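You operate a simulated robot arm through the tools that you are given. There is no shell and no other tool.

You are at the controls of a simulated robot arm. One attempt, no reset.

TASK
Play on: cream knight to H3, then brown bishop to C5.
Fine: slide the pieces; then move the blue marker on to 8 and the dial on to round 3. Set down upright: knight, bishop.
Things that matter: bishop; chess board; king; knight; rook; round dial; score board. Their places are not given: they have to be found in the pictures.

Only the result counts: the job must be done as asked and must still hold three seconds after the hand-in. Knocking over, shifting, dropping, spilling or breaking anything else fails it.

THE ROBOT
A 7-joint arm with a two-finger parallel gripper, fixed in place. Base frame: the origin is at the foot of the arm, x ahead of it, y to its left, z up; the work surface is at about z = 74. Lengths are in cm, angles in rad, forces in N, time in s.
With the tool pointing down near the work surface it reaches from about 34 to 78 cm from the base axis. Its first joint turns from -2.897 to 2.897 rad. Payload 3.91 kg.
The TCP is the grasp point between the finger pads, 3 cm short of the fingertips. In the tool frame z runs along the fingers and y along their closing line. The gripper opens to 11 cm. The fingers are 2 cm wide and 1 cm thick; the gripper's body (4.8 by 11.2 cm) begins 5.5 cm behind the TCP.
Orientation is that of the tool frame in the base frame, as [roll, pitch, yaw] about the fixed x, y, z axes, in that order (R = Rz(yaw) Ry(pitch) Rx(roll)). With the fingers straight down and closing along the base's y, the tool's x points along the base's -x, its y along +y and its z along -z.

THE INTERFACE
- The arm moves only by the tool move_arm. Its argument "increments" is a list of rows, each an object (a shift or turn left out is 0, a gripper value left out holds the last) with "xyz": the shift along the base's x, y, z in cm, a list of three; "dr": the turn, a rotation vector about the base's x, y, z in rad, a list of three. In form: [{"xyz": [x, y, z], "dr": [rx, ry, rz]}, ...]. A call has 1 to 20 rows; each row shifts and turns the commanded pose from where the row before left it. "gripper" is the finger opening in cm, from 0 to 11, set as the call begins (left out, the last holds). Each row takes 0.2 s and may step no farther than 5 cm and 0.15 rad from the row before; otherwise, or with a gripper value out of range, the whole call is refused. A pose out of reach is approached as far as the arm can. The call stops where the force on the tool passes 40 N (or 10 N more than at its start, if that is more) or the arm is blocked; 0.2 s more then pass. Each finger travels about 15.3 cm/s and halts on what it meets, pressing with about 34 N; the grip force reading is that of the motor and also rises with nothing between the fingers. The clock runs only during rows and for 0.2 s after the last one: add rows that do not move to give the fingers time. The reply holds the time, the measured pose of the TCP, the force on the tool along the base axes, the opening and the grip force, in the units named above and with some noise, with the torque about the TCP (base axes, N m) and any sound that the robot's microphone picked up.
- Cameras (640 x 400 px; columns grow to the right, rows downward): "scene" is fixed at [40.16, 49.27, 130.26]; the picture's right is [0.74, 0.67, 0.00], its down [-0.60, 0.66, -0.45] and it looks along [-0.30, 0.33, 0.90] (base axes); focal length 214 px, centre (320, 200). "wrist" rides on the gripper at [7.7, 0.7, -11.5] in the tool frame; the picture's right is [-0.09, 1.00, 0.00], its down [-0.80, -0.07, -0.59] and it looks along [-0.59, -0.05, 0.80] (tool axes); focal length 270 px, centre (320, 200).
- grab_frame(camera): a new picture of that camera. It takes no simulated time.
- slide_trunk(by): slides the trunk up (or, below 0, down) by that many cm; the arm rides with it, the base frame stays. It gives what a move gives, with no picture.
- point_at(camera, pixels): for up to 12 pixels [column, row] of the newest picture of that camera ("zoom" is the newest enlarged one), the place [x, y, z] in the base frame of the surface seen there, good to about 0.2 cm, but the place of the scene camera against the robot may be out by one fixed shift of up to 1.2 cm in any direction. It takes no simulated time.
- enlarge(camera, box): a new picture of the part [left, top, right, bottom] of that camera's present view, enlarged. It takes no simulated time.
- finish_job(): hands the job in; it is judged then, once.

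Open the gripper and draw the arm clear of the work before you hand the job in, unless the task says otherwise.

The tools are called after ">>>" as name(argument=value, ...) on one line, values as JSON. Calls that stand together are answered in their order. move_arm: Moves the arm, as the interface text tells. Its arguments: {"type":"object","properties":{"increments":{"type":"array","items":{"type":"object","properties":{"xyz":{"type":"array","items":{"type":"number"}},"dr":{"type":"array","items":{"type":"number"}}}}},"gripper":{"type":"number"}},"required":["increments"]} The other tools are called the same way: slide_trunk (by) slides the trunk up or down; grab_frame (camera) takes a picture; point_at (camera, pixels) gives the place of the surface under pixels of a picture; enlarge (camera, box) takes an enlarged picture of a part of a camera's view; finish_job () hands the job in.

At the start:

```text
clock: 0.0
position: [42.84, 29.99, 112.56]
tcp_rot: [-3.141, -0.001, 3.141]
force: [0.1, -0.7, 0.1]
torque: [-0.02, -0.02, 0.02]
gripper_width: 10.98
finger_force: 0.1
trunk travel left (down, up): [-52.5, 8.5]
```

scene: 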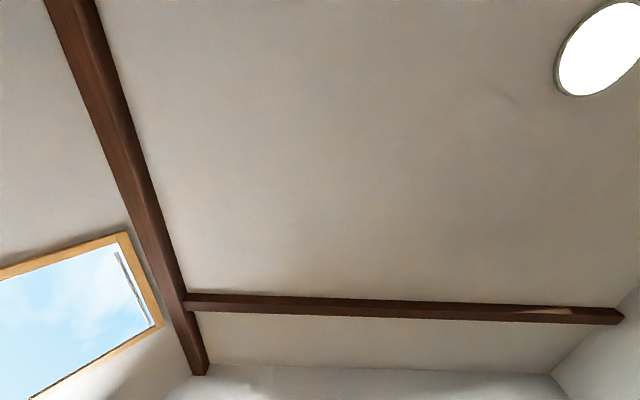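
wrist: 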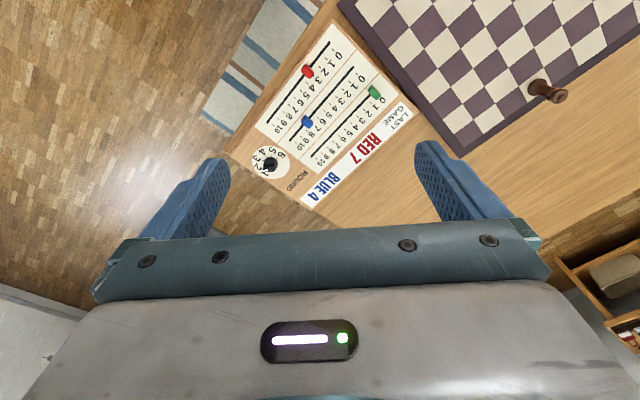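

The scene camera looks at the ceiling, so only the wrist camera helps; it shows the score board near (310,110) and part of the chess board near (500,70). I'll enlarge the score board and locate some points.

>>> enlarge(camera="wrist", box=[220, 10, 440, 210])

>>> point_at(camera="wrist", pixels=[[308, 71], [307, 121], [376, 91], [268, 164], [548, 91], [458, 155], [340, 5], [560, 75], [225, 152], [330, 25], [410, 125]])

```text
2.00 times, centred on (330, 110) of wrist
```

zoom: 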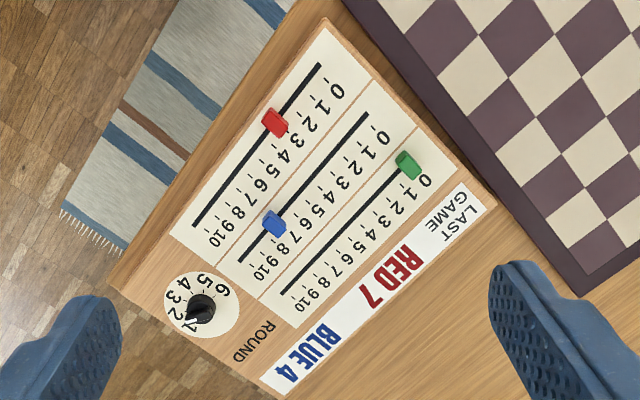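

```text
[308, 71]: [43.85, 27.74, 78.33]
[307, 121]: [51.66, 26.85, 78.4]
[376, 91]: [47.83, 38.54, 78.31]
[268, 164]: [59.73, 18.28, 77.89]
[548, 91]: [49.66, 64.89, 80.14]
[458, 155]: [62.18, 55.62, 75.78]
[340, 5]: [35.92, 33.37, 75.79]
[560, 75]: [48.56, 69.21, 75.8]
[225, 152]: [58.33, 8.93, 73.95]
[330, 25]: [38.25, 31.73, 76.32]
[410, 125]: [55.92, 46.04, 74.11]
```

The score board has three slots with red, blue and green markers, and the dial points near 1. I'll move to view the chess board from above, turning the hand about 60° left.

>>> move_arm(increments=[{"xyz": [-1.73, 2.43, 0], "dr": [0, 0, 0.13]}, {"xyz": [-1.73, 2.43, 0], "dr": [0, 0, 0.13]}, {"xyz": [-1.73, 2.43, 0], "dr": [0, 0, 0.13]}, {"xyz": [-1.73, 2.43, 0], "dr": [0, 0, 0.13]}, {"xyz": [-1.73, 2.43, 0], "dr": [0, 0, 0.13]}, {"xyz": [-1.73, 2.43, 0], "dr": [0, 0, 0.13]}, {"xyz": [-1.73, 2.43, 0], "dr": [0, 0, 0.13]}, {"xyz": [-1.73, 2.43, 0], "dr": [0, 0, 0.13]}, {}, {}])

>>> grab_frame(camera="wrist")

```text
clock: 2.2
position: [28.9, 49.22, 112.59]
tcp_rot: [3.14, -0.001, -2.101]
force: [0.0, 0.5, 0.0]
torque: [0.0, 0.0, -0.04]
gripper_width: 11.0
finger_force: 0.1
trunk travel left (down, up): [-52.5, 8.5]
```

```text
taken
```

wrist: 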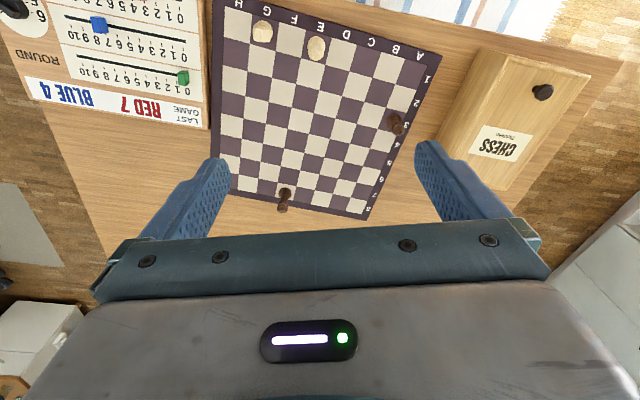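

The whole chess board is now in view, with letters H..A along the top (row ~10–55) and numbers 1..8 on the right side. I'll enlarge it to read the pieces.

>>> enlarge(camera="wrist", box=[200, 0, 450, 156])

>>> point_at(camera="wrist", pixels=[[217, 5], [440, 53], [370, 217], [228, 192], [262, 31], [317, 47], [397, 123], [284, 193], [284, 208], [400, 134], [543, 92], [500, 120]])

```text
2.56 times, centred on (325, 78) of wrist
```

zoom: 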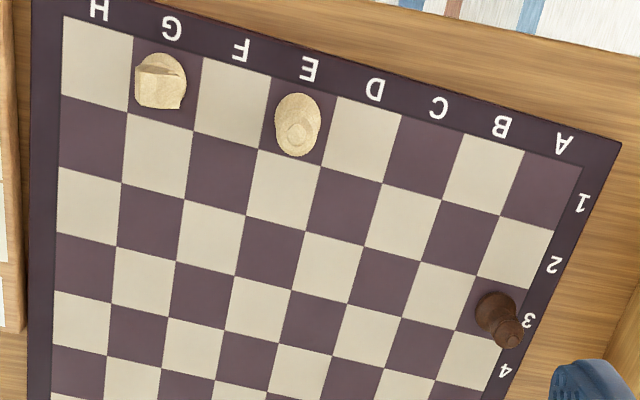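

```text
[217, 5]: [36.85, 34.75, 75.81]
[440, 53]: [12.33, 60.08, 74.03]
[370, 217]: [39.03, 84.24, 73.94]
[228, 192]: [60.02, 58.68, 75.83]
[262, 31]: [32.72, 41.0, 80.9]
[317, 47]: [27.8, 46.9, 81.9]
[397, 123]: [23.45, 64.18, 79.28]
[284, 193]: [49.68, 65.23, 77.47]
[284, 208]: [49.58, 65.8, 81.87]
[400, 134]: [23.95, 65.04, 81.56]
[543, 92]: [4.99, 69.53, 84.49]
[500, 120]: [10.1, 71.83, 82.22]
```

Cream pieces are at G1 (~(262,31)) and E1 (~(317,47)); brown pieces at A3 (~(397,123)) and on rank 8 (~(284,198)). I'll enlarge each to identify.

>>> enlarge(camera="wrist", box=[365, 95, 429, 135])

>>> enlarge(camera="wrist", box=[252, 175, 316, 215])

>>> enlarge(camera="wrist", box=[240, 5, 340, 67])

```text
10.00 times, centred on (397, 115) of wrist
```

zoom: 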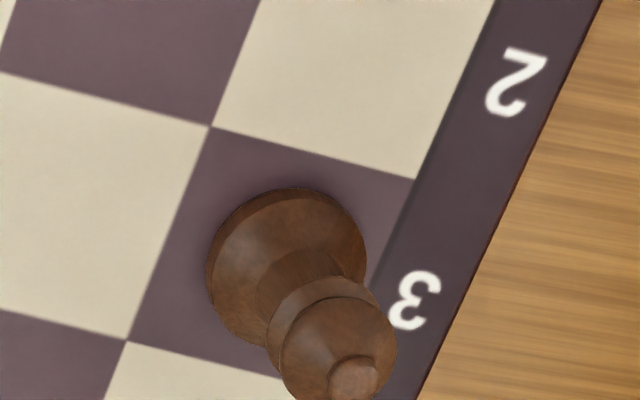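

```text
10.00 times, centred on (284, 195) of wrist
```

zoom: 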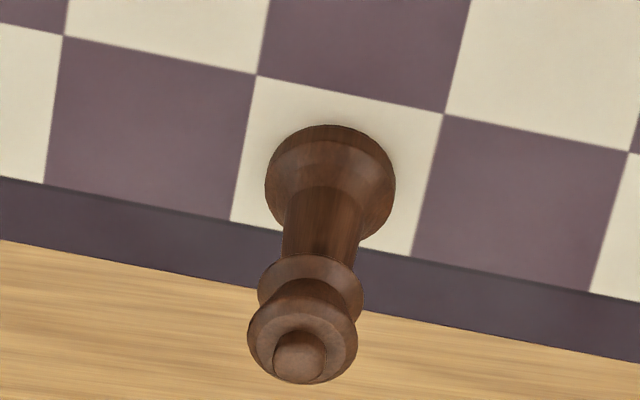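

```text
6.40 times, centred on (290, 36) of wrist
```

zoom: 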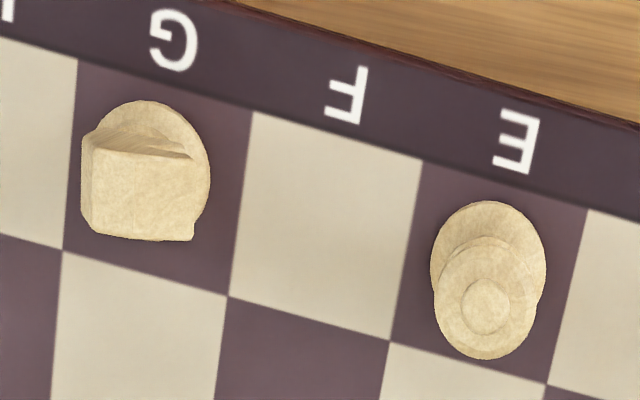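

G1 holds the cream knight, A3 a knobbed brown piece (bishop-like), and rank 8 a taller brown piece on a light square. I'll measure the grid from a board enlargement.

>>> enlarge(camera="wrist", box=[200, 0, 450, 156])

>>> point_at(camera="zoom", pixels=[[64, 16], [582, 167], [135, 38], [204, 57], [272, 77], [337, 96], [402, 115], [464, 133], [525, 151], [60, 96], [128, 113], [477, 275]])

>>> point_at(camera="zoom", pixels=[[56, 168], [53, 232], [50, 291], [48, 346], [530, 290], [505, 348], [116, 247], [295, 290], [346, 301], [382, 182], [455, 330], [400, 318]])

```text
2.56 times, centred on (325, 78) of wrist
```

zoom: 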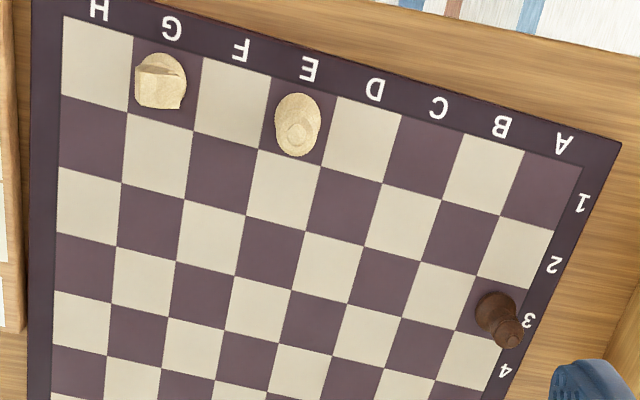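

```text
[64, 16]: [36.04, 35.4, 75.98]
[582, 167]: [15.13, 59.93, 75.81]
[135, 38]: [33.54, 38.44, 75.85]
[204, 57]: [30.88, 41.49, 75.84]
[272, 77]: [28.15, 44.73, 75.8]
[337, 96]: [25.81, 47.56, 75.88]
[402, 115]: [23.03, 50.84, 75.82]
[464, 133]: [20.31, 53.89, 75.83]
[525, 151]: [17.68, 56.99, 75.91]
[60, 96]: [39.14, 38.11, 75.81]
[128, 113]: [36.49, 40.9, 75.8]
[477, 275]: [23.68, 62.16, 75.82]
```

```text
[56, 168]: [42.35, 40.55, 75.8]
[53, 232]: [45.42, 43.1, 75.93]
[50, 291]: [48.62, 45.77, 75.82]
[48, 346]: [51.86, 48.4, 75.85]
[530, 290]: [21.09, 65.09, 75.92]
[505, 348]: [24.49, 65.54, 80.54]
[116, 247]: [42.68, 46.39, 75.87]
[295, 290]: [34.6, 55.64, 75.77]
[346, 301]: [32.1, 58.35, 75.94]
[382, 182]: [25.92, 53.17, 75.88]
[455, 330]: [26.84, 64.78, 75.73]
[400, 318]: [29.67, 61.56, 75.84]
```

The grid gives H3 centre ≈ (42.5, 43.5), C5 centre ≈ (35.7, 64.0), and the knight near (33.7, 41.3) with squares of about 4.05 cm. I'll move down to hover above the knight with the hand aligned to the board for a closer look.

>>> move_arm(increments=[{"xyz": [0.96, -1.58, -3.5], "dr": [0, 0, -0.068]}, {"xyz": [0.96, -1.58, -3.5], "dr": [0, 0, -0.068]}, {"xyz": [0.96, -1.58, -3.5], "dr": [0, 0, -0.068]}, {"xyz": [0.96, -1.58, -3.5], "dr": [0, 0, -0.068]}, {"xyz": [0.96, -1.58, -3.5], "dr": [0, 0, -0.068]}, {}, {}])

>>> grab_frame(camera="wrist")

```text
clock: 3.8
position: [33.67, 41.32, 95.02]
tcp_rot: [3.141, 0.001, -2.441]
force: [0.5, 0.5, 1.0]
torque: [-0.01, 0.01, -0.01]
gripper_width: 11.01
finger_force: 0.1
trunk travel left (down, up): [-52.5, 8.5]
```

```text
taken
```

wrist: 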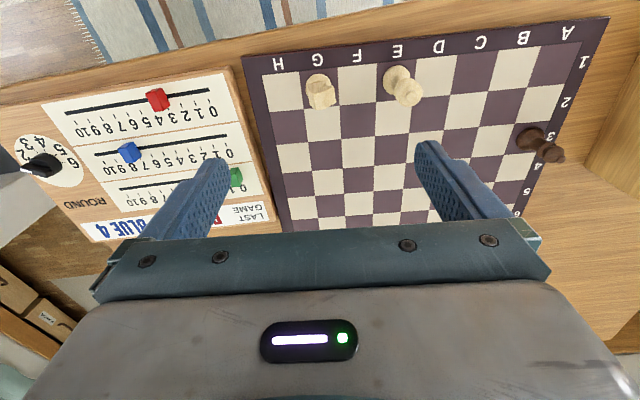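

The knight shows at about (320,90), king at (402,88), bishop at (540,147). I'll enlarge these.

>>> enlarge(camera="wrist", box=[270, 50, 430, 150])

>>> enlarge(camera="wrist", box=[490, 110, 586, 170])

>>> point_at(camera="wrist", pixels=[[319, 77], [312, 98], [322, 96], [332, 94], [322, 108], [400, 73], [403, 90], [405, 98], [412, 97], [530, 140], [545, 150], [558, 156]])

```text
4.00 times, centred on (350, 100) of wrist
```

zoom: 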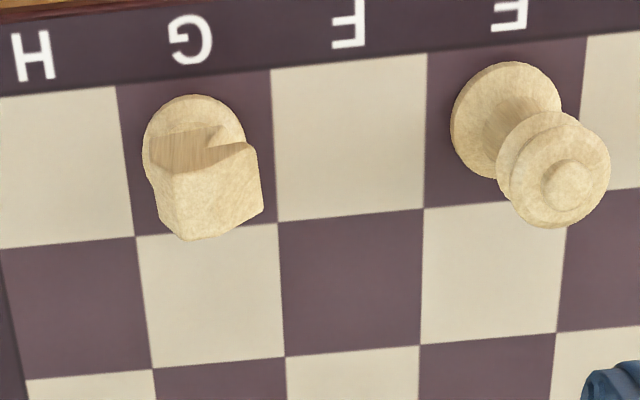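

```text
6.67 times, centred on (538, 140) of wrist
```

zoom: 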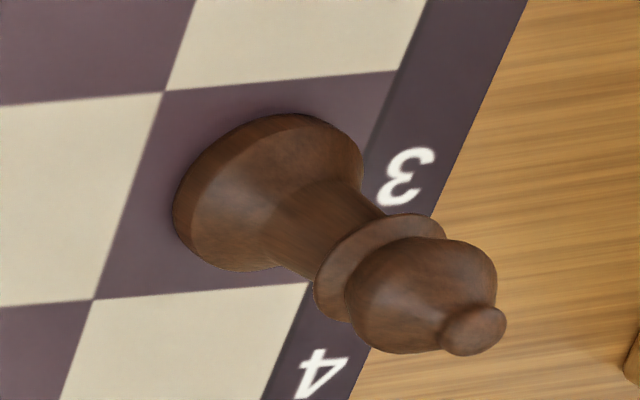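

```text
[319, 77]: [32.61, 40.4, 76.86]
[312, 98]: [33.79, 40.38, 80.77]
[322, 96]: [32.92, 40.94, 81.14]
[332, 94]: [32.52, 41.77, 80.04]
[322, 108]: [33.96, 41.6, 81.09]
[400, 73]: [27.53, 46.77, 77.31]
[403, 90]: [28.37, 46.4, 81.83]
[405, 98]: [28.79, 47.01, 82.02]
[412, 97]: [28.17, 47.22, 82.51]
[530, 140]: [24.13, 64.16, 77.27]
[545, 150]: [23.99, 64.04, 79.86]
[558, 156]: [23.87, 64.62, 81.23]
```

The A3 piece has an onion-shaped head with knob — the bishop; E1 is the king. I'll enlarge the knight strongly to see its shape and centre.

>>> enlarge(camera="wrist", box=[296, 68, 344, 116])

```text
8.33 times, centred on (320, 92) of wrist
```

zoom: 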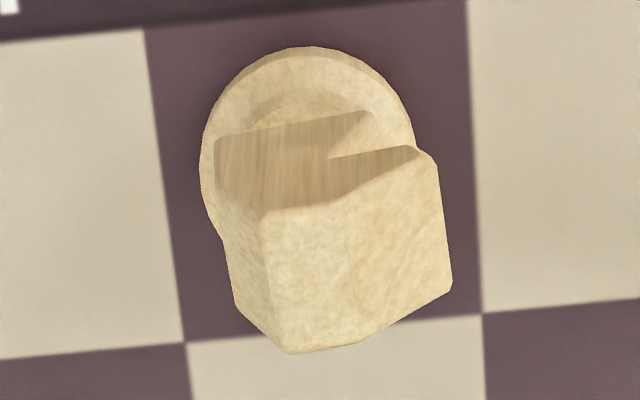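

The knight's head is a flat-sided prism: nose toward image right, flat sides facing image up/down. I'll measure points on its faces to get the side normals and thickness.

>>> point_at(camera="zoom", pixels=[[272, 218], [345, 200], [430, 175], [292, 343], [358, 336], [444, 283], [230, 150], [300, 150], [270, 190], [340, 140], [240, 290], [300, 55]])

>>> point_at(camera="zoom", pixels=[[205, 160], [408, 140], [300, 100], [143, 30], [467, 0], [184, 342], [481, 313], [350, 270], [300, 280], [410, 230]])

```text
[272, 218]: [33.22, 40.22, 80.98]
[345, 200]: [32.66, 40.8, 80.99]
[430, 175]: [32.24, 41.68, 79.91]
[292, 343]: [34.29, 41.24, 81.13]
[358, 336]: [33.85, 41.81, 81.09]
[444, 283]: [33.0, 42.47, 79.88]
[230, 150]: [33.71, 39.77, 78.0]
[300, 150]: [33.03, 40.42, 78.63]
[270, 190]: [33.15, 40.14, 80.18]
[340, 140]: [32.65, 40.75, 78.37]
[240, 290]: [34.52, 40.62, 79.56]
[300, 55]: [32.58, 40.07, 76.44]
```

```text
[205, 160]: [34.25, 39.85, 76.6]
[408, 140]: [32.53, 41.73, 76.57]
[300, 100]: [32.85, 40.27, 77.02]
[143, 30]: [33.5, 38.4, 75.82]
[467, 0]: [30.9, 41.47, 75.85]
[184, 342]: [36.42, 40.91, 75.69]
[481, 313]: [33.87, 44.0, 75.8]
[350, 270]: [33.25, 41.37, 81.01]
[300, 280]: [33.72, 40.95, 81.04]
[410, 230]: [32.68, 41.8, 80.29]
```

The knight's side faces have normals at about 44°, thickness ≈1.6 cm, body centre ≈ (33.6, 41.0). I'll turn the hand +94° so the fingers close across these flat sides, and narrow the opening to 6 cm.

>>> move_arm(increments=[{"xyz": [-0.09, -0.35, 0], "dr": [0, 0, 0.1366]}, {"dr": [0, 0, 0.1366]}, {"dr": [0, 0, 0.1366]}, {"dr": [0, 0, 0.1366]}, {"dr": [0, 0, 0.1366]}, {"dr": [0, 0, 0.1366]}, {"dr": [0, 0, 0.1366]}, {"dr": [0, 0, 0.1366]}, {"dr": [0, 0, 0.1366]}, {"dr": [0, 0, 0.1366]}, {"dr": [0, 0, 0.1366]}, {"dr": [0, 0, 0.1366]}, {}, {}], gripper=6)

>>> grab_frame(camera="wrist")

```text
clock: 6.8
position: [33.7, 41.06, 95.17]
tcp_rot: [3.141, 0.001, -0.802]
force: [-0.4, 0.0, -1.1]
torque: [-0.03, 0.01, 0.01]
gripper_width: 5.98
finger_force: 0.0
trunk travel left (down, up): [-52.5, 8.5]
```

```text
taken
```

wrist: 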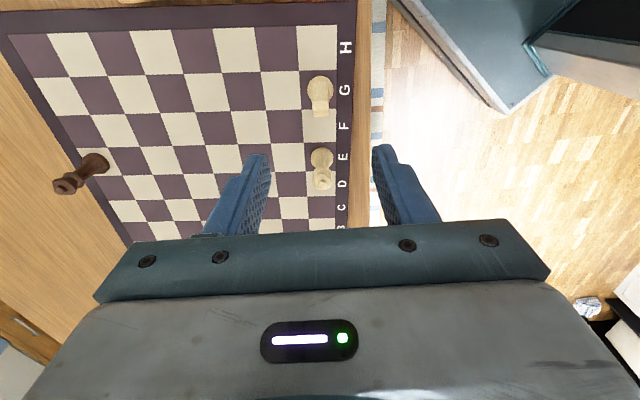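

The knight is now at about (320,95) with its flat sides left/right. I'll enlarge and re-measure its position from this side.

>>> enlarge(camera="wrist", box=[290, 65, 350, 125])

```text
6.67 times, centred on (320, 95) of wrist
```

zoom: 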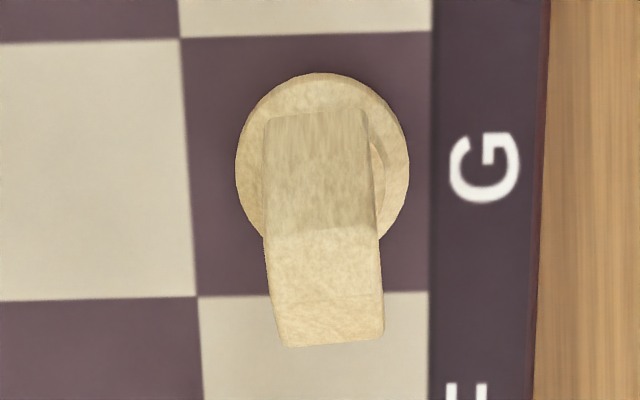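

The head is aligned with the tool axis (the ~5° tilt matches the camera's own roll). I'll take 3D points on the base rim and head edges.

>>> point_at(camera="zoom", pixels=[[243, 165], [402, 165], [320, 80], [272, 200], [370, 200], [283, 280], [378, 280], [330, 290], [320, 180], [181, 38], [432, 32], [198, 297]])

>>> point_at(camera="wrist", pixels=[[220, 32], [228, 72], [258, 35], [340, 27], [264, 70], [175, 75], [132, 38], [170, 35], [302, 71], [337, 70], [339, 108], [306, 109]])

```text
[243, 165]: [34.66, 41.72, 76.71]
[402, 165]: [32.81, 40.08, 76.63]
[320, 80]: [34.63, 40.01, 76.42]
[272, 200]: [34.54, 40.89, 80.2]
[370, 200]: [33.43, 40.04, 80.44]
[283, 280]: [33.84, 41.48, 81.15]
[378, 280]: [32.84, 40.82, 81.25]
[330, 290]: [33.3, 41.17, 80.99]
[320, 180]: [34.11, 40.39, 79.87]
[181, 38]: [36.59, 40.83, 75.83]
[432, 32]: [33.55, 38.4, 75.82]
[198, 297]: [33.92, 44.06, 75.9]
```

```text
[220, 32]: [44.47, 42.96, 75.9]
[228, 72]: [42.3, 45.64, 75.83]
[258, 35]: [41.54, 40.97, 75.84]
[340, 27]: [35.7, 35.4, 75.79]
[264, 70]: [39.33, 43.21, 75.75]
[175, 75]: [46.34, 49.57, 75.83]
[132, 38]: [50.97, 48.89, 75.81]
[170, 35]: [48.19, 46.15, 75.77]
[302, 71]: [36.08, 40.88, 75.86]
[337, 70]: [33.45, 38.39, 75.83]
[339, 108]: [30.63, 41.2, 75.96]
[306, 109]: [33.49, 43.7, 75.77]
```

Base centre ≈ (33.65, 40.93), matching the TCP. I'll enlarge the H3 square region (around (235,50)) to refine the target.

>>> enlarge(camera="wrist", box=[195, 20, 291, 80])

```text
6.67 times, centred on (243, 50) of wrist
```

zoom: 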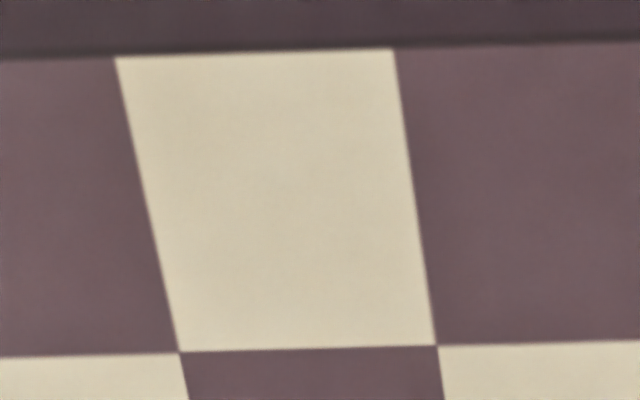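

>>> point_at(camera="zoom", pixels=[[116, 58], [393, 50], [180, 351], [436, 346], [285, 195]])

```text
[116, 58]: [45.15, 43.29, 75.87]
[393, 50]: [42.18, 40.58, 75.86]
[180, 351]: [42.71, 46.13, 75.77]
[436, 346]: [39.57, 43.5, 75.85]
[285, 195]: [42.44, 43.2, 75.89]
```

H3 centre is (42.40, 43.38). I'll descend over the knight with 6 cm opening to TCP z≈80.5 (tips at ~77.5, alongside the head's flat sides).

>>> move_arm(increments=[{"xyz": [-0.03, -0.08, -3.6]}, {"xyz": [0, 0, -3.6]}, {"xyz": [0, 0, -3.6]}, {"xyz": [0, 0, -3.8]}, {}, {}])

>>> grab_frame(camera="wrist")

```text
clock: 8.2
position: [33.37, 41.23, 80.62]
tcp_rot: [3.141, 0.001, -0.801]
force: [-0.2, 0.0, 0.3]
torque: [-0.02, 0.03, -0.04]
gripper_width: 6.0
finger_force: 0.0
trunk travel left (down, up): [-52.5, 8.5]
```

```text
taken
```

wrist: 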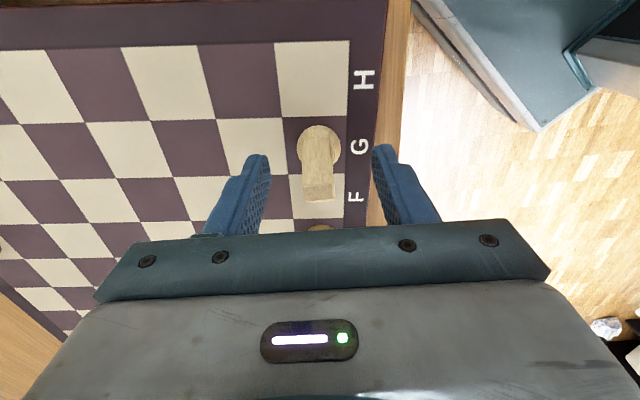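

The knight sits centred between the fingers (head ~ (318,180), fingers at ~(262,165) and ~(380,160)). I'll close gently to grip, with pause rows.

>>> move_arm(increments=[{}, {}, {}], gripper=3)

>>> enlarge(camera="wrist", box=[240, 90, 400, 230])

```text
clock: 9.0
position: [33.39, 41.1, 80.55]
tcp_rot: [3.141, 0.0, -0.8]
force: [0.2, -1.0, 0.8]
torque: [-0.01, 0.0, -0.01]
gripper_width: 2.98
finger_force: 0.1
trunk travel left (down, up): [-52.5, 8.5]
```

```text
2.86 times, centred on (320, 160) of wrist
```

zoom: 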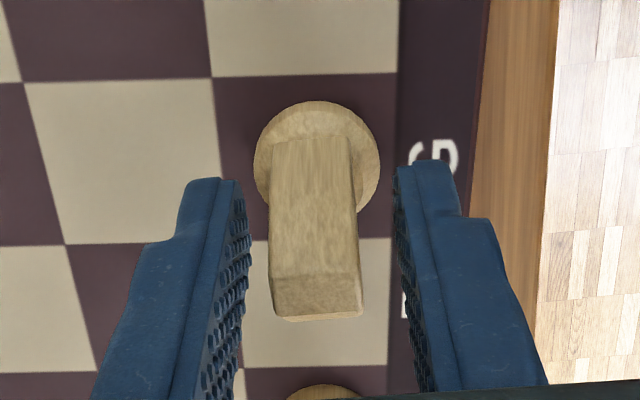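

The head is centred between the pads (gap 243–393, head 272–355 in the zoom). I'll close fully onto it.

>>> move_arm(increments=[{}, {}, {}, {}], gripper=1.0)

>>> grab_frame(camera="wrist")

```text
clock: 10.0
position: [33.49, 41.19, 80.52]
tcp_rot: [3.141, 0.0, -0.803]
force: [-0.9, -0.4, -0.7]
torque: [0.0, -0.04, 0.01]
gripper_width: 1.53
finger_force: 33.8
trunk travel left (down, up): [-52.5, 8.5]
```

```text
taken
```

wrist: 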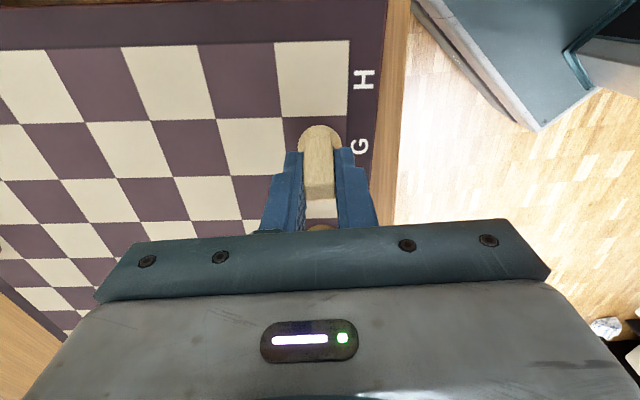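

Gripped at 1.53 cm with 33.8 N. Now I slide the knight along the board to H3: shift (8.75, 2.45).

>>> move_arm(increments=[{"xyz": [0, 0, 0.05]}, {"xyz": [1.25, 0.35, 0]}, {"xyz": [1.25, 0.35, 0]}, {"xyz": [1.25, 0.35, 0]}, {"xyz": [1.25, 0.35, 0]}, {"xyz": [1.25, 0.35, 0]}, {"xyz": [1.25, 0.35, 0]}, {"xyz": [1.25, 0.35, 0]}, {}, {}, {}])

>>> grab_frame(camera="wrist")

```text
clock: 12.4
position: [42.38, 43.57, 80.57]
tcp_rot: [-3.141, 0.0, -0.804]
force: [-1.0, -0.1, 1.1]
torque: [0.0, 0.03, -0.01]
gripper_width: 1.56
finger_force: 34.2
trunk travel left (down, up): [-52.5, 8.5]
```

```text
taken
```

wrist: 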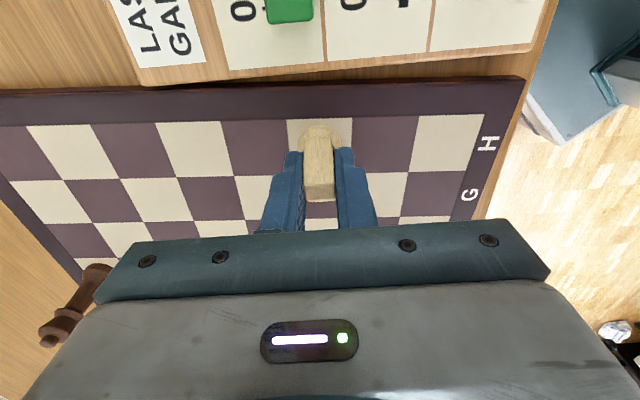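

>>> enlarge(camera="wrist", box=[256, 95, 384, 215])

```text
3.33 times, centred on (320, 155) of wrist
```

zoom: 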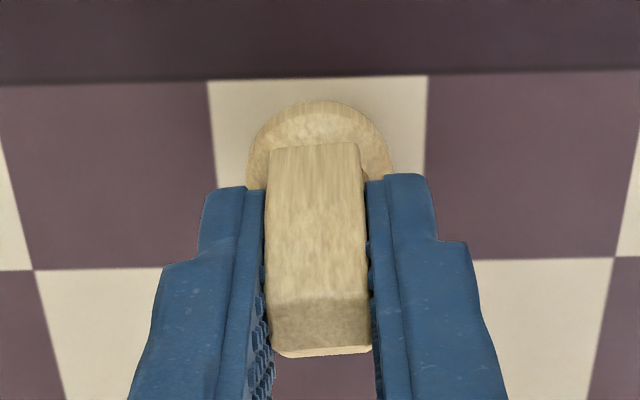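

The base (centre ~ (320,170) in the zoom) sits centred on the light H3 square (208–428 × 78–265). I'll lower the 0.05 back, and release.

>>> move_arm(increments=[{"xyz": [0, 0, -0.05]}, {}])

>>> move_arm(increments=[{}, {}, {}], gripper=4.5)

>>> enlarge(camera="wrist", box=[256, 95, 384, 215])

```text
clock: 13.0
position: [42.4, 43.59, 80.63]
tcp_rot: [-3.141, -0.002, -0.801]
force: [0.5, 0.9, 3.5]
torque: [0.03, -0.05, -0.01]
gripper_width: 1.54
finger_force: 33.9
trunk travel left (down, up): [-52.5, 8.5]
```

```text
clock: 13.8
position: [42.54, 43.56, 80.61]
tcp_rot: [3.141, 0.0, -0.801]
force: [-0.6, 0.2, 0.1]
torque: [0.02, 0.0, 0.02]
gripper_width: 4.49
finger_force: 0.0
trunk travel left (down, up): [-52.5, 8.5]
```

```text
3.33 times, centred on (320, 155) of wrist
```

zoom: 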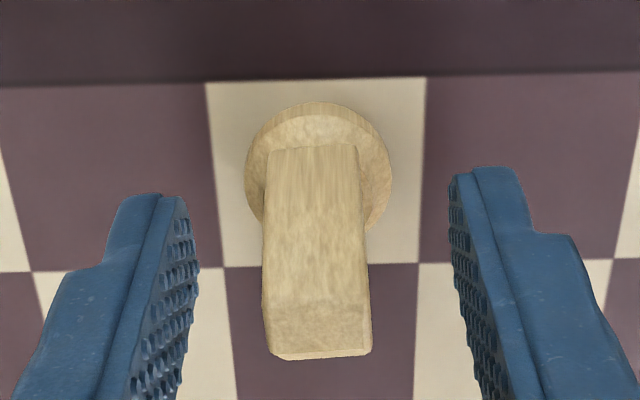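

The knight stands upright on H3, clear of the fingers. I'll rise straight up to z≈95 and then travel over to the bishop at A3.

>>> move_arm(increments=[{"xyz": [0, 0, 3]}, {"xyz": [0, 0, 4]}, {"xyz": [0, 0, 4]}, {"xyz": [0, 0, 3.5]}, {"xyz": [-3.08, 3.55, 0]}, {"xyz": [-3.08, 3.55, 0]}, {"xyz": [-3.08, 3.55, 0]}, {"xyz": [-3.08, 3.55, 0]}, {"xyz": [-3.08, 3.55, 0]}, {"xyz": [-3.08, 3.55, 0]}, {}, {}], gripper=6)

>>> grab_frame(camera="wrist")

```text
clock: 16.4
position: [23.93, 64.74, 95.02]
tcp_rot: [3.14, 0.001, -0.802]
force: [0.3, 0.3, 0.4]
torque: [0.04, 0.0, -0.03]
gripper_width: 6.0
finger_force: 0.1
trunk travel left (down, up): [-52.5, 8.5]
```

```text
taken
```

wrist: 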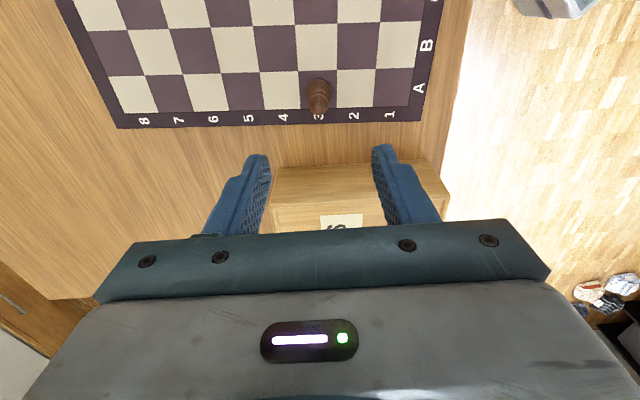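

The bishop appears at about (318,95), and the box edge near (330,170). I'll enlarge and measure the bishop.

>>> enlarge(camera="wrist", box=[284, 65, 356, 125])

>>> point_at(camera="wrist", pixels=[[275, 170], [330, 165], [425, 160], [448, 195], [330, 200], [297, 71], [336, 70], [301, 109], [338, 108], [250, 0], [253, 26], [215, 27]])

```text
6.67 times, centred on (320, 95) of wrist
```

zoom: 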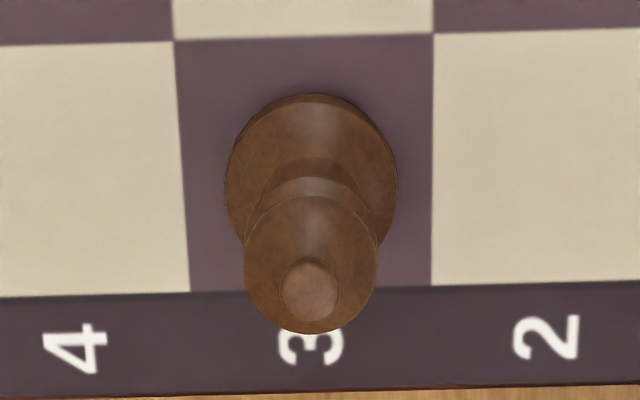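

```text
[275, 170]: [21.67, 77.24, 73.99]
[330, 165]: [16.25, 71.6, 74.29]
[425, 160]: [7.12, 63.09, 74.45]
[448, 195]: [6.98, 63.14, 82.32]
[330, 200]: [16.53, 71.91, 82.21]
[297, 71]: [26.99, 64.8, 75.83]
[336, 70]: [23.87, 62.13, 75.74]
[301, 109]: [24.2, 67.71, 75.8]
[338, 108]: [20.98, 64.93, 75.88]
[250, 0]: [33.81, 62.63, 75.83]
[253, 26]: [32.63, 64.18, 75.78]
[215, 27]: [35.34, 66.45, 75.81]
```

Now measure the bishop's rim and knob in the zoom, plus the box's nearest edges are ~10 cm from the bishop (fine).

>>> point_at(camera="zoom", pixels=[[234, 180], [391, 180], [312, 100], [240, 140], [385, 140], [310, 290], [250, 270], [372, 270], [310, 325], [312, 150]])

>>> enlarge(camera="wrist", box=[190, 0, 286, 60])

```text
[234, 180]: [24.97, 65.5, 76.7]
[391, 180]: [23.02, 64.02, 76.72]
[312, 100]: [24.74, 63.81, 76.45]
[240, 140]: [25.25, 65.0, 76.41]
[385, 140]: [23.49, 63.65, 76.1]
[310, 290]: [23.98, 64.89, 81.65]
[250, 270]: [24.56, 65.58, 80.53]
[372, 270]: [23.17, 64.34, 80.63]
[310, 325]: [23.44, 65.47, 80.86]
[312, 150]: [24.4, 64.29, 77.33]
```

```text
6.67 times, centred on (238, 30) of wrist
```

zoom: 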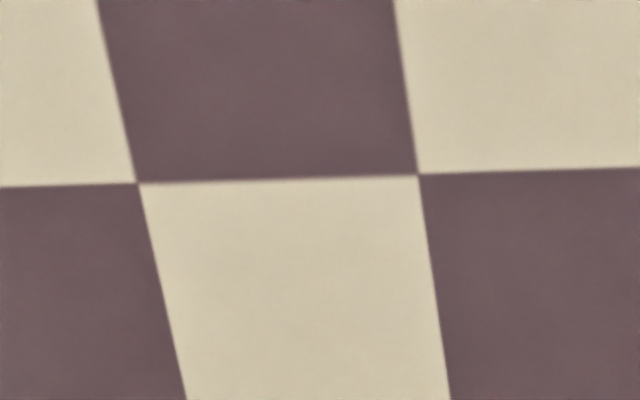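

The dark square at the top of this zoom is C5 (above light B5). I'll measure its visible corners.

>>> point_at(camera="zoom", pixels=[[136, 183], [418, 174], [186, 399], [450, 399], [98, 4], [395, 4]])

```text
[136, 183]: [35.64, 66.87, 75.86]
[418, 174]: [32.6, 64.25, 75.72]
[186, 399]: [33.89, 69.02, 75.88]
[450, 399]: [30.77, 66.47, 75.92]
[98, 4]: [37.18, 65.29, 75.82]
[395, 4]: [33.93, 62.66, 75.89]
```

Bishop centre ≈ (24.0, 64.8); C5 centre ≈ (35.43, 63.99). I'll descend with 6 cm opening partway, then check alignment.

>>> move_arm(increments=[{"xyz": [0.05, 0.05, -3.6]}, {"xyz": [0, 0, -3.6]}, {"xyz": [0, 0, -3.6]}, {"xyz": [0, 0, -3.4]}, {}, {}])

>>> grab_frame(camera="wrist")

```text
clock: 17.8
position: [23.87, 64.84, 80.91]
tcp_rot: [3.141, 0.0, -0.801]
force: [-0.4, -0.1, 0.0]
torque: [0.01, -0.03, 0.01]
gripper_width: 6.0
finger_force: 0.2
trunk travel left (down, up): [-52.5, 8.5]
```

```text
taken
```

wrist: 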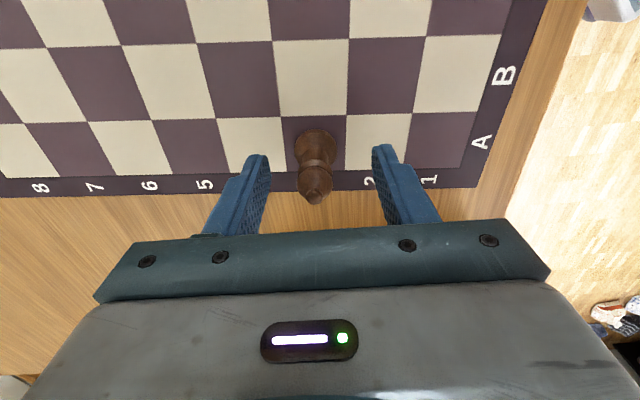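

The bishop's axis appears near column 316, about 0.2 cm left of the tool axis (col 320). I'll enlarge to check before the last descent.

>>> enlarge(camera="wrist", box=[256, 100, 384, 220])

>>> point_at(camera="wrist", pixels=[[298, 150], [335, 150], [315, 134], [314, 195], [306, 190], [325, 190], [284, 117], [345, 115], [411, 112], [217, 118]])

```text
3.33 times, centred on (320, 160) of wrist
```

zoom: 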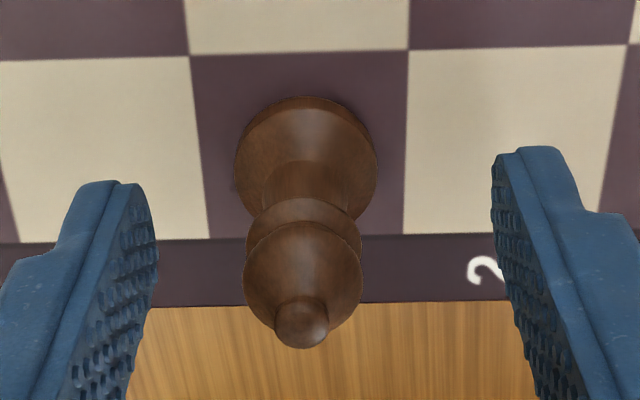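

```text
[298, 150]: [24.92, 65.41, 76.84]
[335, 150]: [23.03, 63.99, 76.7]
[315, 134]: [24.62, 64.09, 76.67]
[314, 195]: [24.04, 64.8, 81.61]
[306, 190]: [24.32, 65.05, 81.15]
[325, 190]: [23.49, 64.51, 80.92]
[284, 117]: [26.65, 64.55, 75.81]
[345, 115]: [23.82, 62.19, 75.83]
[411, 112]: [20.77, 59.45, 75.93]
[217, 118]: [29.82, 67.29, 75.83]
```

The bishop axis is ~0.25 cm left of the tool axis. I'll shift (0.16, 0.15), descend to TCP z≈79.35, and narrow the opening to 3.6 to check.

>>> move_arm(increments=[{"xyz": [0.16, 0.15, -0.75]}, {"xyz": [0, 0, -0.8]}, {}, {}], gripper=3.8)

>>> enlarge(camera="wrist", box=[256, 100, 384, 220])

```text
clock: 18.8
position: [23.99, 64.89, 79.33]
tcp_rot: [-3.141, 0.0, -0.801]
force: [-0.3, 0.0, -0.2]
torque: [0.03, 0.01, 0.02]
gripper_width: 3.79
finger_force: 0.0
trunk travel left (down, up): [-52.5, 8.5]
```

```text
3.33 times, centred on (320, 160) of wrist
```

zoom: 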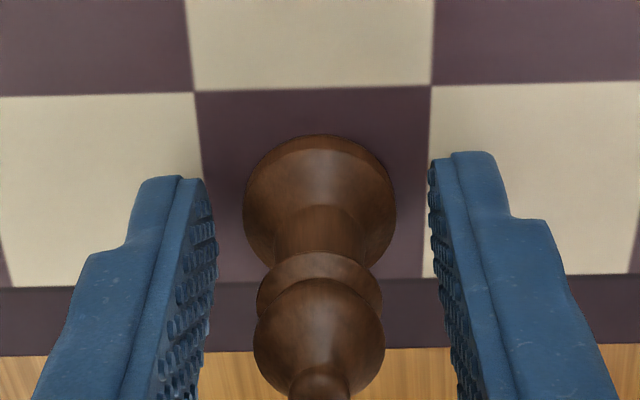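

The bishop is now centred (axis ~col 320) between the pads. I'll close onto its base.

>>> move_arm(increments=[{}, {}, {}, {}], gripper=1.5)

>>> enlarge(camera="wrist", box=[256, 100, 384, 220])

```text
clock: 19.8
position: [24.21, 64.95, 79.36]
tcp_rot: [3.141, -0.001, -0.802]
force: [0.1, 0.1, -0.8]
torque: [-0.01, 0.01, 0.03]
gripper_width: 2.6
finger_force: 33.4
trunk travel left (down, up): [-52.5, 8.5]
```

```text
3.33 times, centred on (320, 160) of wrist
```

zoom: 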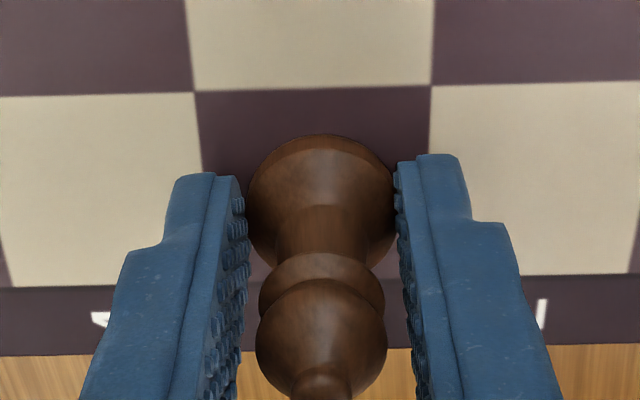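

Gripped at 2.60 cm. I'll slide the bishop along the diagonal to C5: shift (11.4, -0.83).

>>> move_arm(increments=[{"xyz": [0, 0, 0.05]}, {"xyz": [1.425, -0.104, 0]}, {"xyz": [1.425, -0.104, 0]}, {"xyz": [1.425, -0.104, 0]}, {"xyz": [1.425, -0.104, 0]}, {"xyz": [1.425, -0.104, 0]}, {"xyz": [1.425, -0.104, 0]}, {"xyz": [1.425, -0.104, 0]}, {"xyz": [1.425, -0.104, 0]}, {}, {}, {}])

>>> grab_frame(camera="wrist")

>>> enlarge(camera="wrist", box=[256, 100, 384, 220])

```text
clock: 22.4
position: [35.5, 64.17, 79.34]
tcp_rot: [3.14, 0.001, -0.8]
force: [0.1, 0.3, -0.5]
torque: [0.01, -0.02, 0.0]
gripper_width: 2.61
finger_force: 34.2
trunk travel left (down, up): [-52.5, 8.5]
```

```text
taken
```

wrist: 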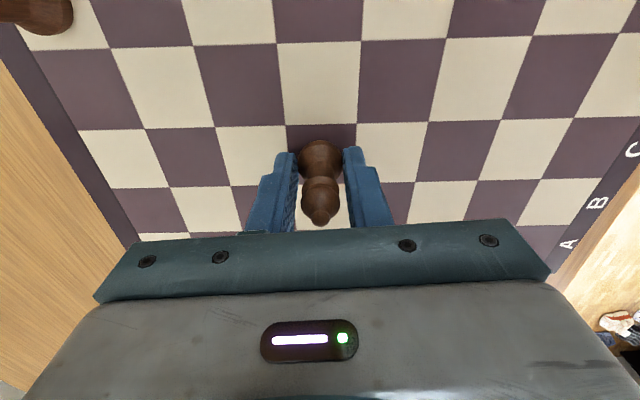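

```text
3.33 times, centred on (320, 160) of wrist
```

zoom: 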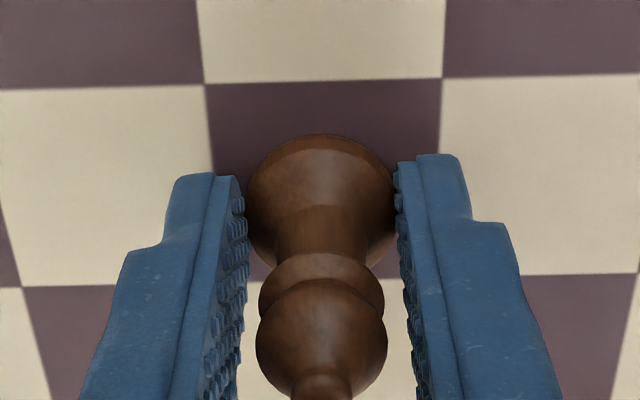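

The bishop's base sits well centred on the dark C5 square (205–442 × 80–280 in the zoom). I'll lower the 0.05 and release.

>>> move_arm(increments=[{"xyz": [0, 0, -0.05]}, {}])

>>> move_arm(increments=[{}, {}, {}], gripper=5.5)

>>> grab_frame(camera="wrist")

```text
clock: 23.0
position: [35.5, 64.23, 79.35]
tcp_rot: [3.141, 0.0, -0.8]
force: [0.7, 0.5, 2.2]
torque: [0.02, -0.07, 0.03]
gripper_width: 2.63
finger_force: 33.8
trunk travel left (down, up): [-52.5, 8.5]
```

```text
clock: 23.8
position: [35.5, 64.27, 79.25]
tcp_rot: [3.141, 0.001, -0.801]
force: [-0.2, 0.8, -0.6]
torque: [-0.02, -0.02, -0.01]
gripper_width: 5.49
finger_force: 0.0
trunk travel left (down, up): [-52.5, 8.5]
```

```text
taken
```

wrist: 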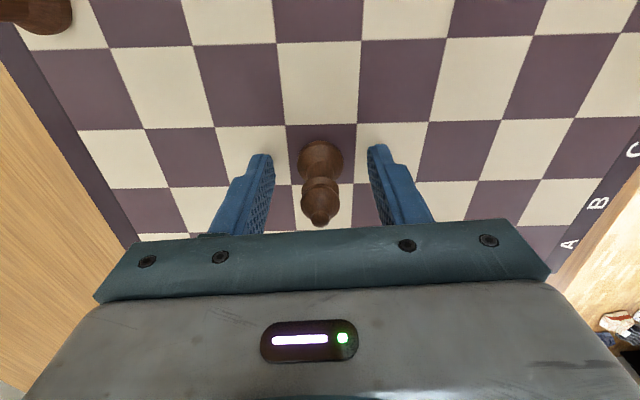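

The bishop stands released on C5. I'll rise to z≈95 and travel to above the score board, turning the hand to about 50° heading (fingers closing along the slots).

>>> move_arm(increments=[{"xyz": [0, 0, 3]}, {"xyz": [0, 0, 4.2]}, {"xyz": [0, 0, 4.3]}, {"xyz": [0, 0, 4.2]}, {"xyz": [1.455, -3.38, 0], "dr": [0, 0, -0.1333]}, {"xyz": [1.455, -3.38, 0], "dr": [0, 0, -0.1333]}, {"xyz": [1.455, -3.38, 0], "dr": [0, 0, -0.1333]}, {"xyz": [1.455, -3.38, 0], "dr": [0, 0, -0.1333]}, {"xyz": [1.455, -3.38, 0], "dr": [0, 0, -0.1333]}, {"xyz": [1.455, -3.38, 0], "dr": [0, 0, -0.1333]}, {"xyz": [1.455, -3.38, 0], "dr": [0, 0, -0.1333]}, {"xyz": [1.455, -3.38, 0], "dr": [0, 0, -0.1333]}, {"xyz": [1.455, -3.38, 0], "dr": [0, 0, -0.1333]}, {"xyz": [1.455, -3.38, 0], "dr": [0, 0, -0.1333]}, {"xyz": [1.455, -3.38, 0], "dr": [0, 0, -0.1333]}, {}, {}])

>>> grab_frame(camera="wrist")

```text
clock: 27.4
position: [51.31, 27.08, 95.04]
tcp_rot: [-3.14, 0.001, -2.27]
force: [0.6, 0.4, 0.5]
torque: [0.0, -0.04, 0.0]
gripper_width: 5.51
finger_force: 0.1
trunk travel left (down, up): [-52.5, 8.5]
```

```text
taken
```

wrist: 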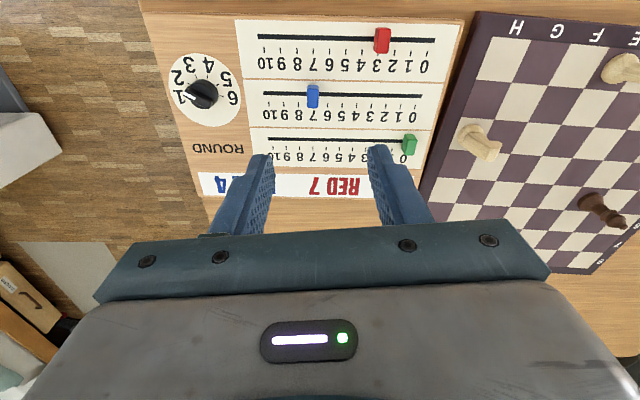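

The score board is clearly in view: blue marker at (313,96), dial at (201,94). I'll enlarge both.

>>> enlarge(camera="wrist", box=[240, 70, 430, 188])

>>> enlarge(camera="wrist", box=[160, 45, 250, 135])

>>> enlarge(camera="wrist", box=[255, 75, 351, 135])

```text
3.37 times, centred on (335, 129) of wrist
```

zoom: 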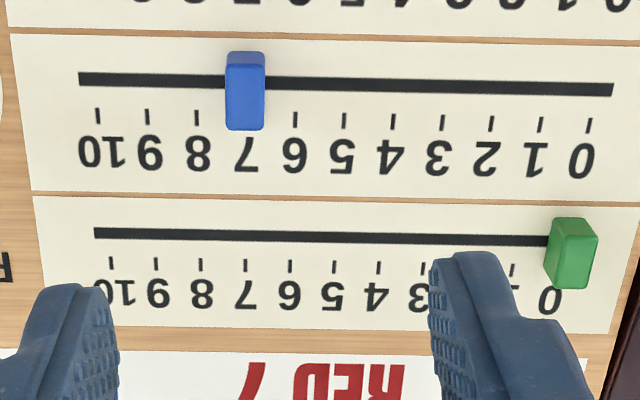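

```text
4.44 times, centred on (205, 90) of wrist
```

zoom: 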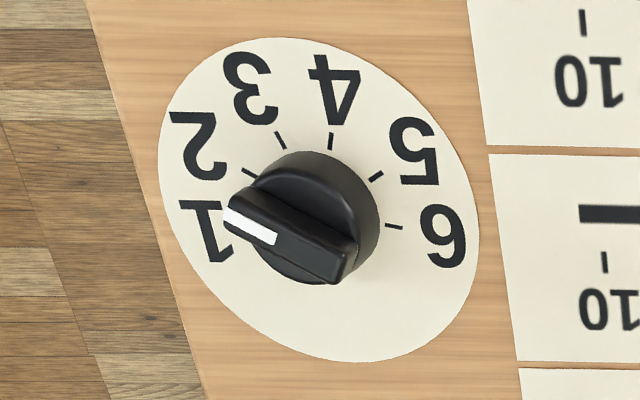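

```text
6.67 times, centred on (303, 105) of wrist
```

zoom: 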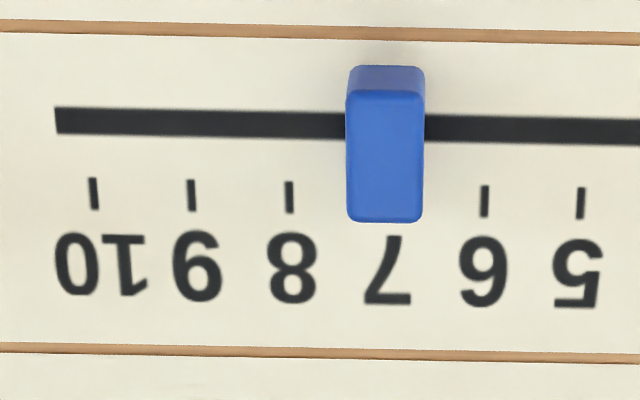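

Blue stands at 7 and must go one unit (image left) to 8; the dial's white pointer is at 1 and must turn to 3. I'll measure the ticks and marker in 3D.

>>> point_at(camera="zoom", pixels=[[94, 193], [192, 195], [289, 197], [484, 201], [580, 203], [355, 98], [417, 98], [355, 212], [415, 212], [385, 155], [385, 75], [60, 120]])

>>> enlarge(camera="wrist", box=[160, 45, 250, 135])

>>> point_at(camera="zoom", pixels=[[249, 172], [280, 140], [330, 141], [376, 176], [394, 227], [230, 215], [270, 238], [245, 222], [350, 245], [320, 180], [330, 275], [365, 200]])

```text
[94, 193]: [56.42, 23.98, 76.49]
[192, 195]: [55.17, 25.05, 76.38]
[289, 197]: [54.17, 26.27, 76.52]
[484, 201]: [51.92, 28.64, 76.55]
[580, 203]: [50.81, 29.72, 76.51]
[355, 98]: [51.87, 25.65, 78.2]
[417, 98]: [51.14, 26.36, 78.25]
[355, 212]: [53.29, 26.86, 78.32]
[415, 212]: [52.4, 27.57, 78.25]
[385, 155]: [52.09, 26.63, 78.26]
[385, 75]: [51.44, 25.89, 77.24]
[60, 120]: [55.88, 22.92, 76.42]
```

```text
4.44 times, centred on (205, 90) of wrist
```

zoom: 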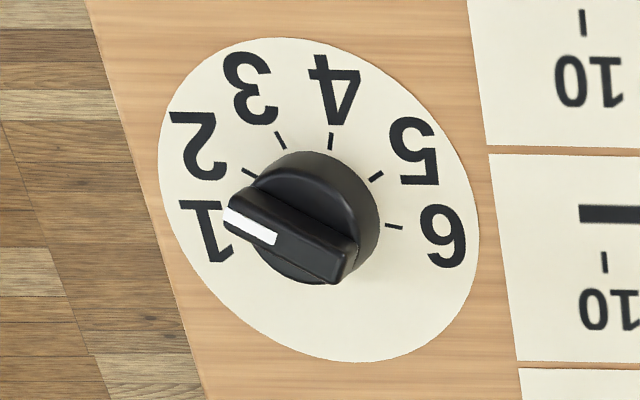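

```text
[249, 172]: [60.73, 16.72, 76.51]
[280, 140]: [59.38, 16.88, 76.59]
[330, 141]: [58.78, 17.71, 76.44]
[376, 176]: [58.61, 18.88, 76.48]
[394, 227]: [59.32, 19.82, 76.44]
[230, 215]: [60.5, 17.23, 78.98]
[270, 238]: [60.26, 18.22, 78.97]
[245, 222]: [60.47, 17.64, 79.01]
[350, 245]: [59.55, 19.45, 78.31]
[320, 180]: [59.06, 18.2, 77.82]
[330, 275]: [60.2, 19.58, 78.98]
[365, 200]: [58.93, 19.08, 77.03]
```

Tick spacing is 1.605 cm along d=(0.699,-0.715); the marker centre is (52.17, 26.6), exactly at 7, so it needs +1.6 cm along d. I'll align the hand (−0.096 rad), and descend to z≈84 with a 3.6 cm opening.

>>> move_arm(increments=[{"xyz": [0.43, -0.24, 0], "dr": [0, 0, -0.048]}, {"xyz": [0.43, -0.24, 0], "dr": [0, 0, -0.048]}, {"xyz": [0, 0, -3.7]}, {"xyz": [0, 0, -3.7]}, {"xyz": [0, 0, -3.6]}, {}, {}], gripper=3.6)

>>> grab_frame(camera="wrist")

>>> enlarge(camera="wrist", box=[256, 100, 384, 220])

```text
clock: 29.0
position: [52.52, 26.48, 83.8]
tcp_rot: [-3.14, 0.0, -2.366]
force: [-0.9, -0.5, 0.0]
torque: [-0.01, 0.0, 0.0]
gripper_width: 3.6
finger_force: 0.0
trunk travel left (down, up): [-52.5, 8.5]
```

```text
taken
```

wrist: 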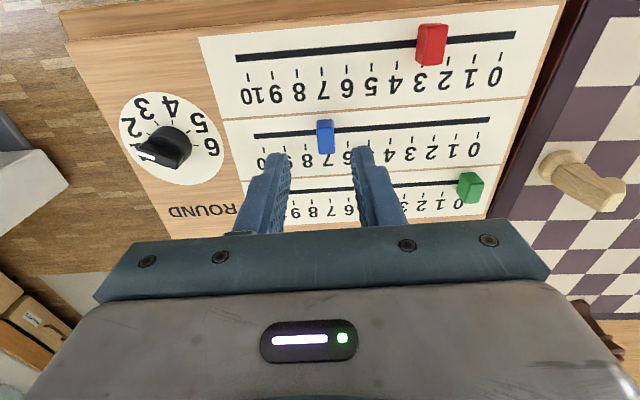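

```text
3.33 times, centred on (320, 160) of wrist
```

zoom: 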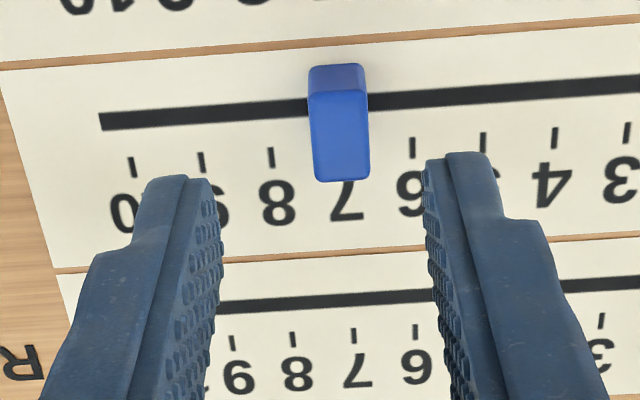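

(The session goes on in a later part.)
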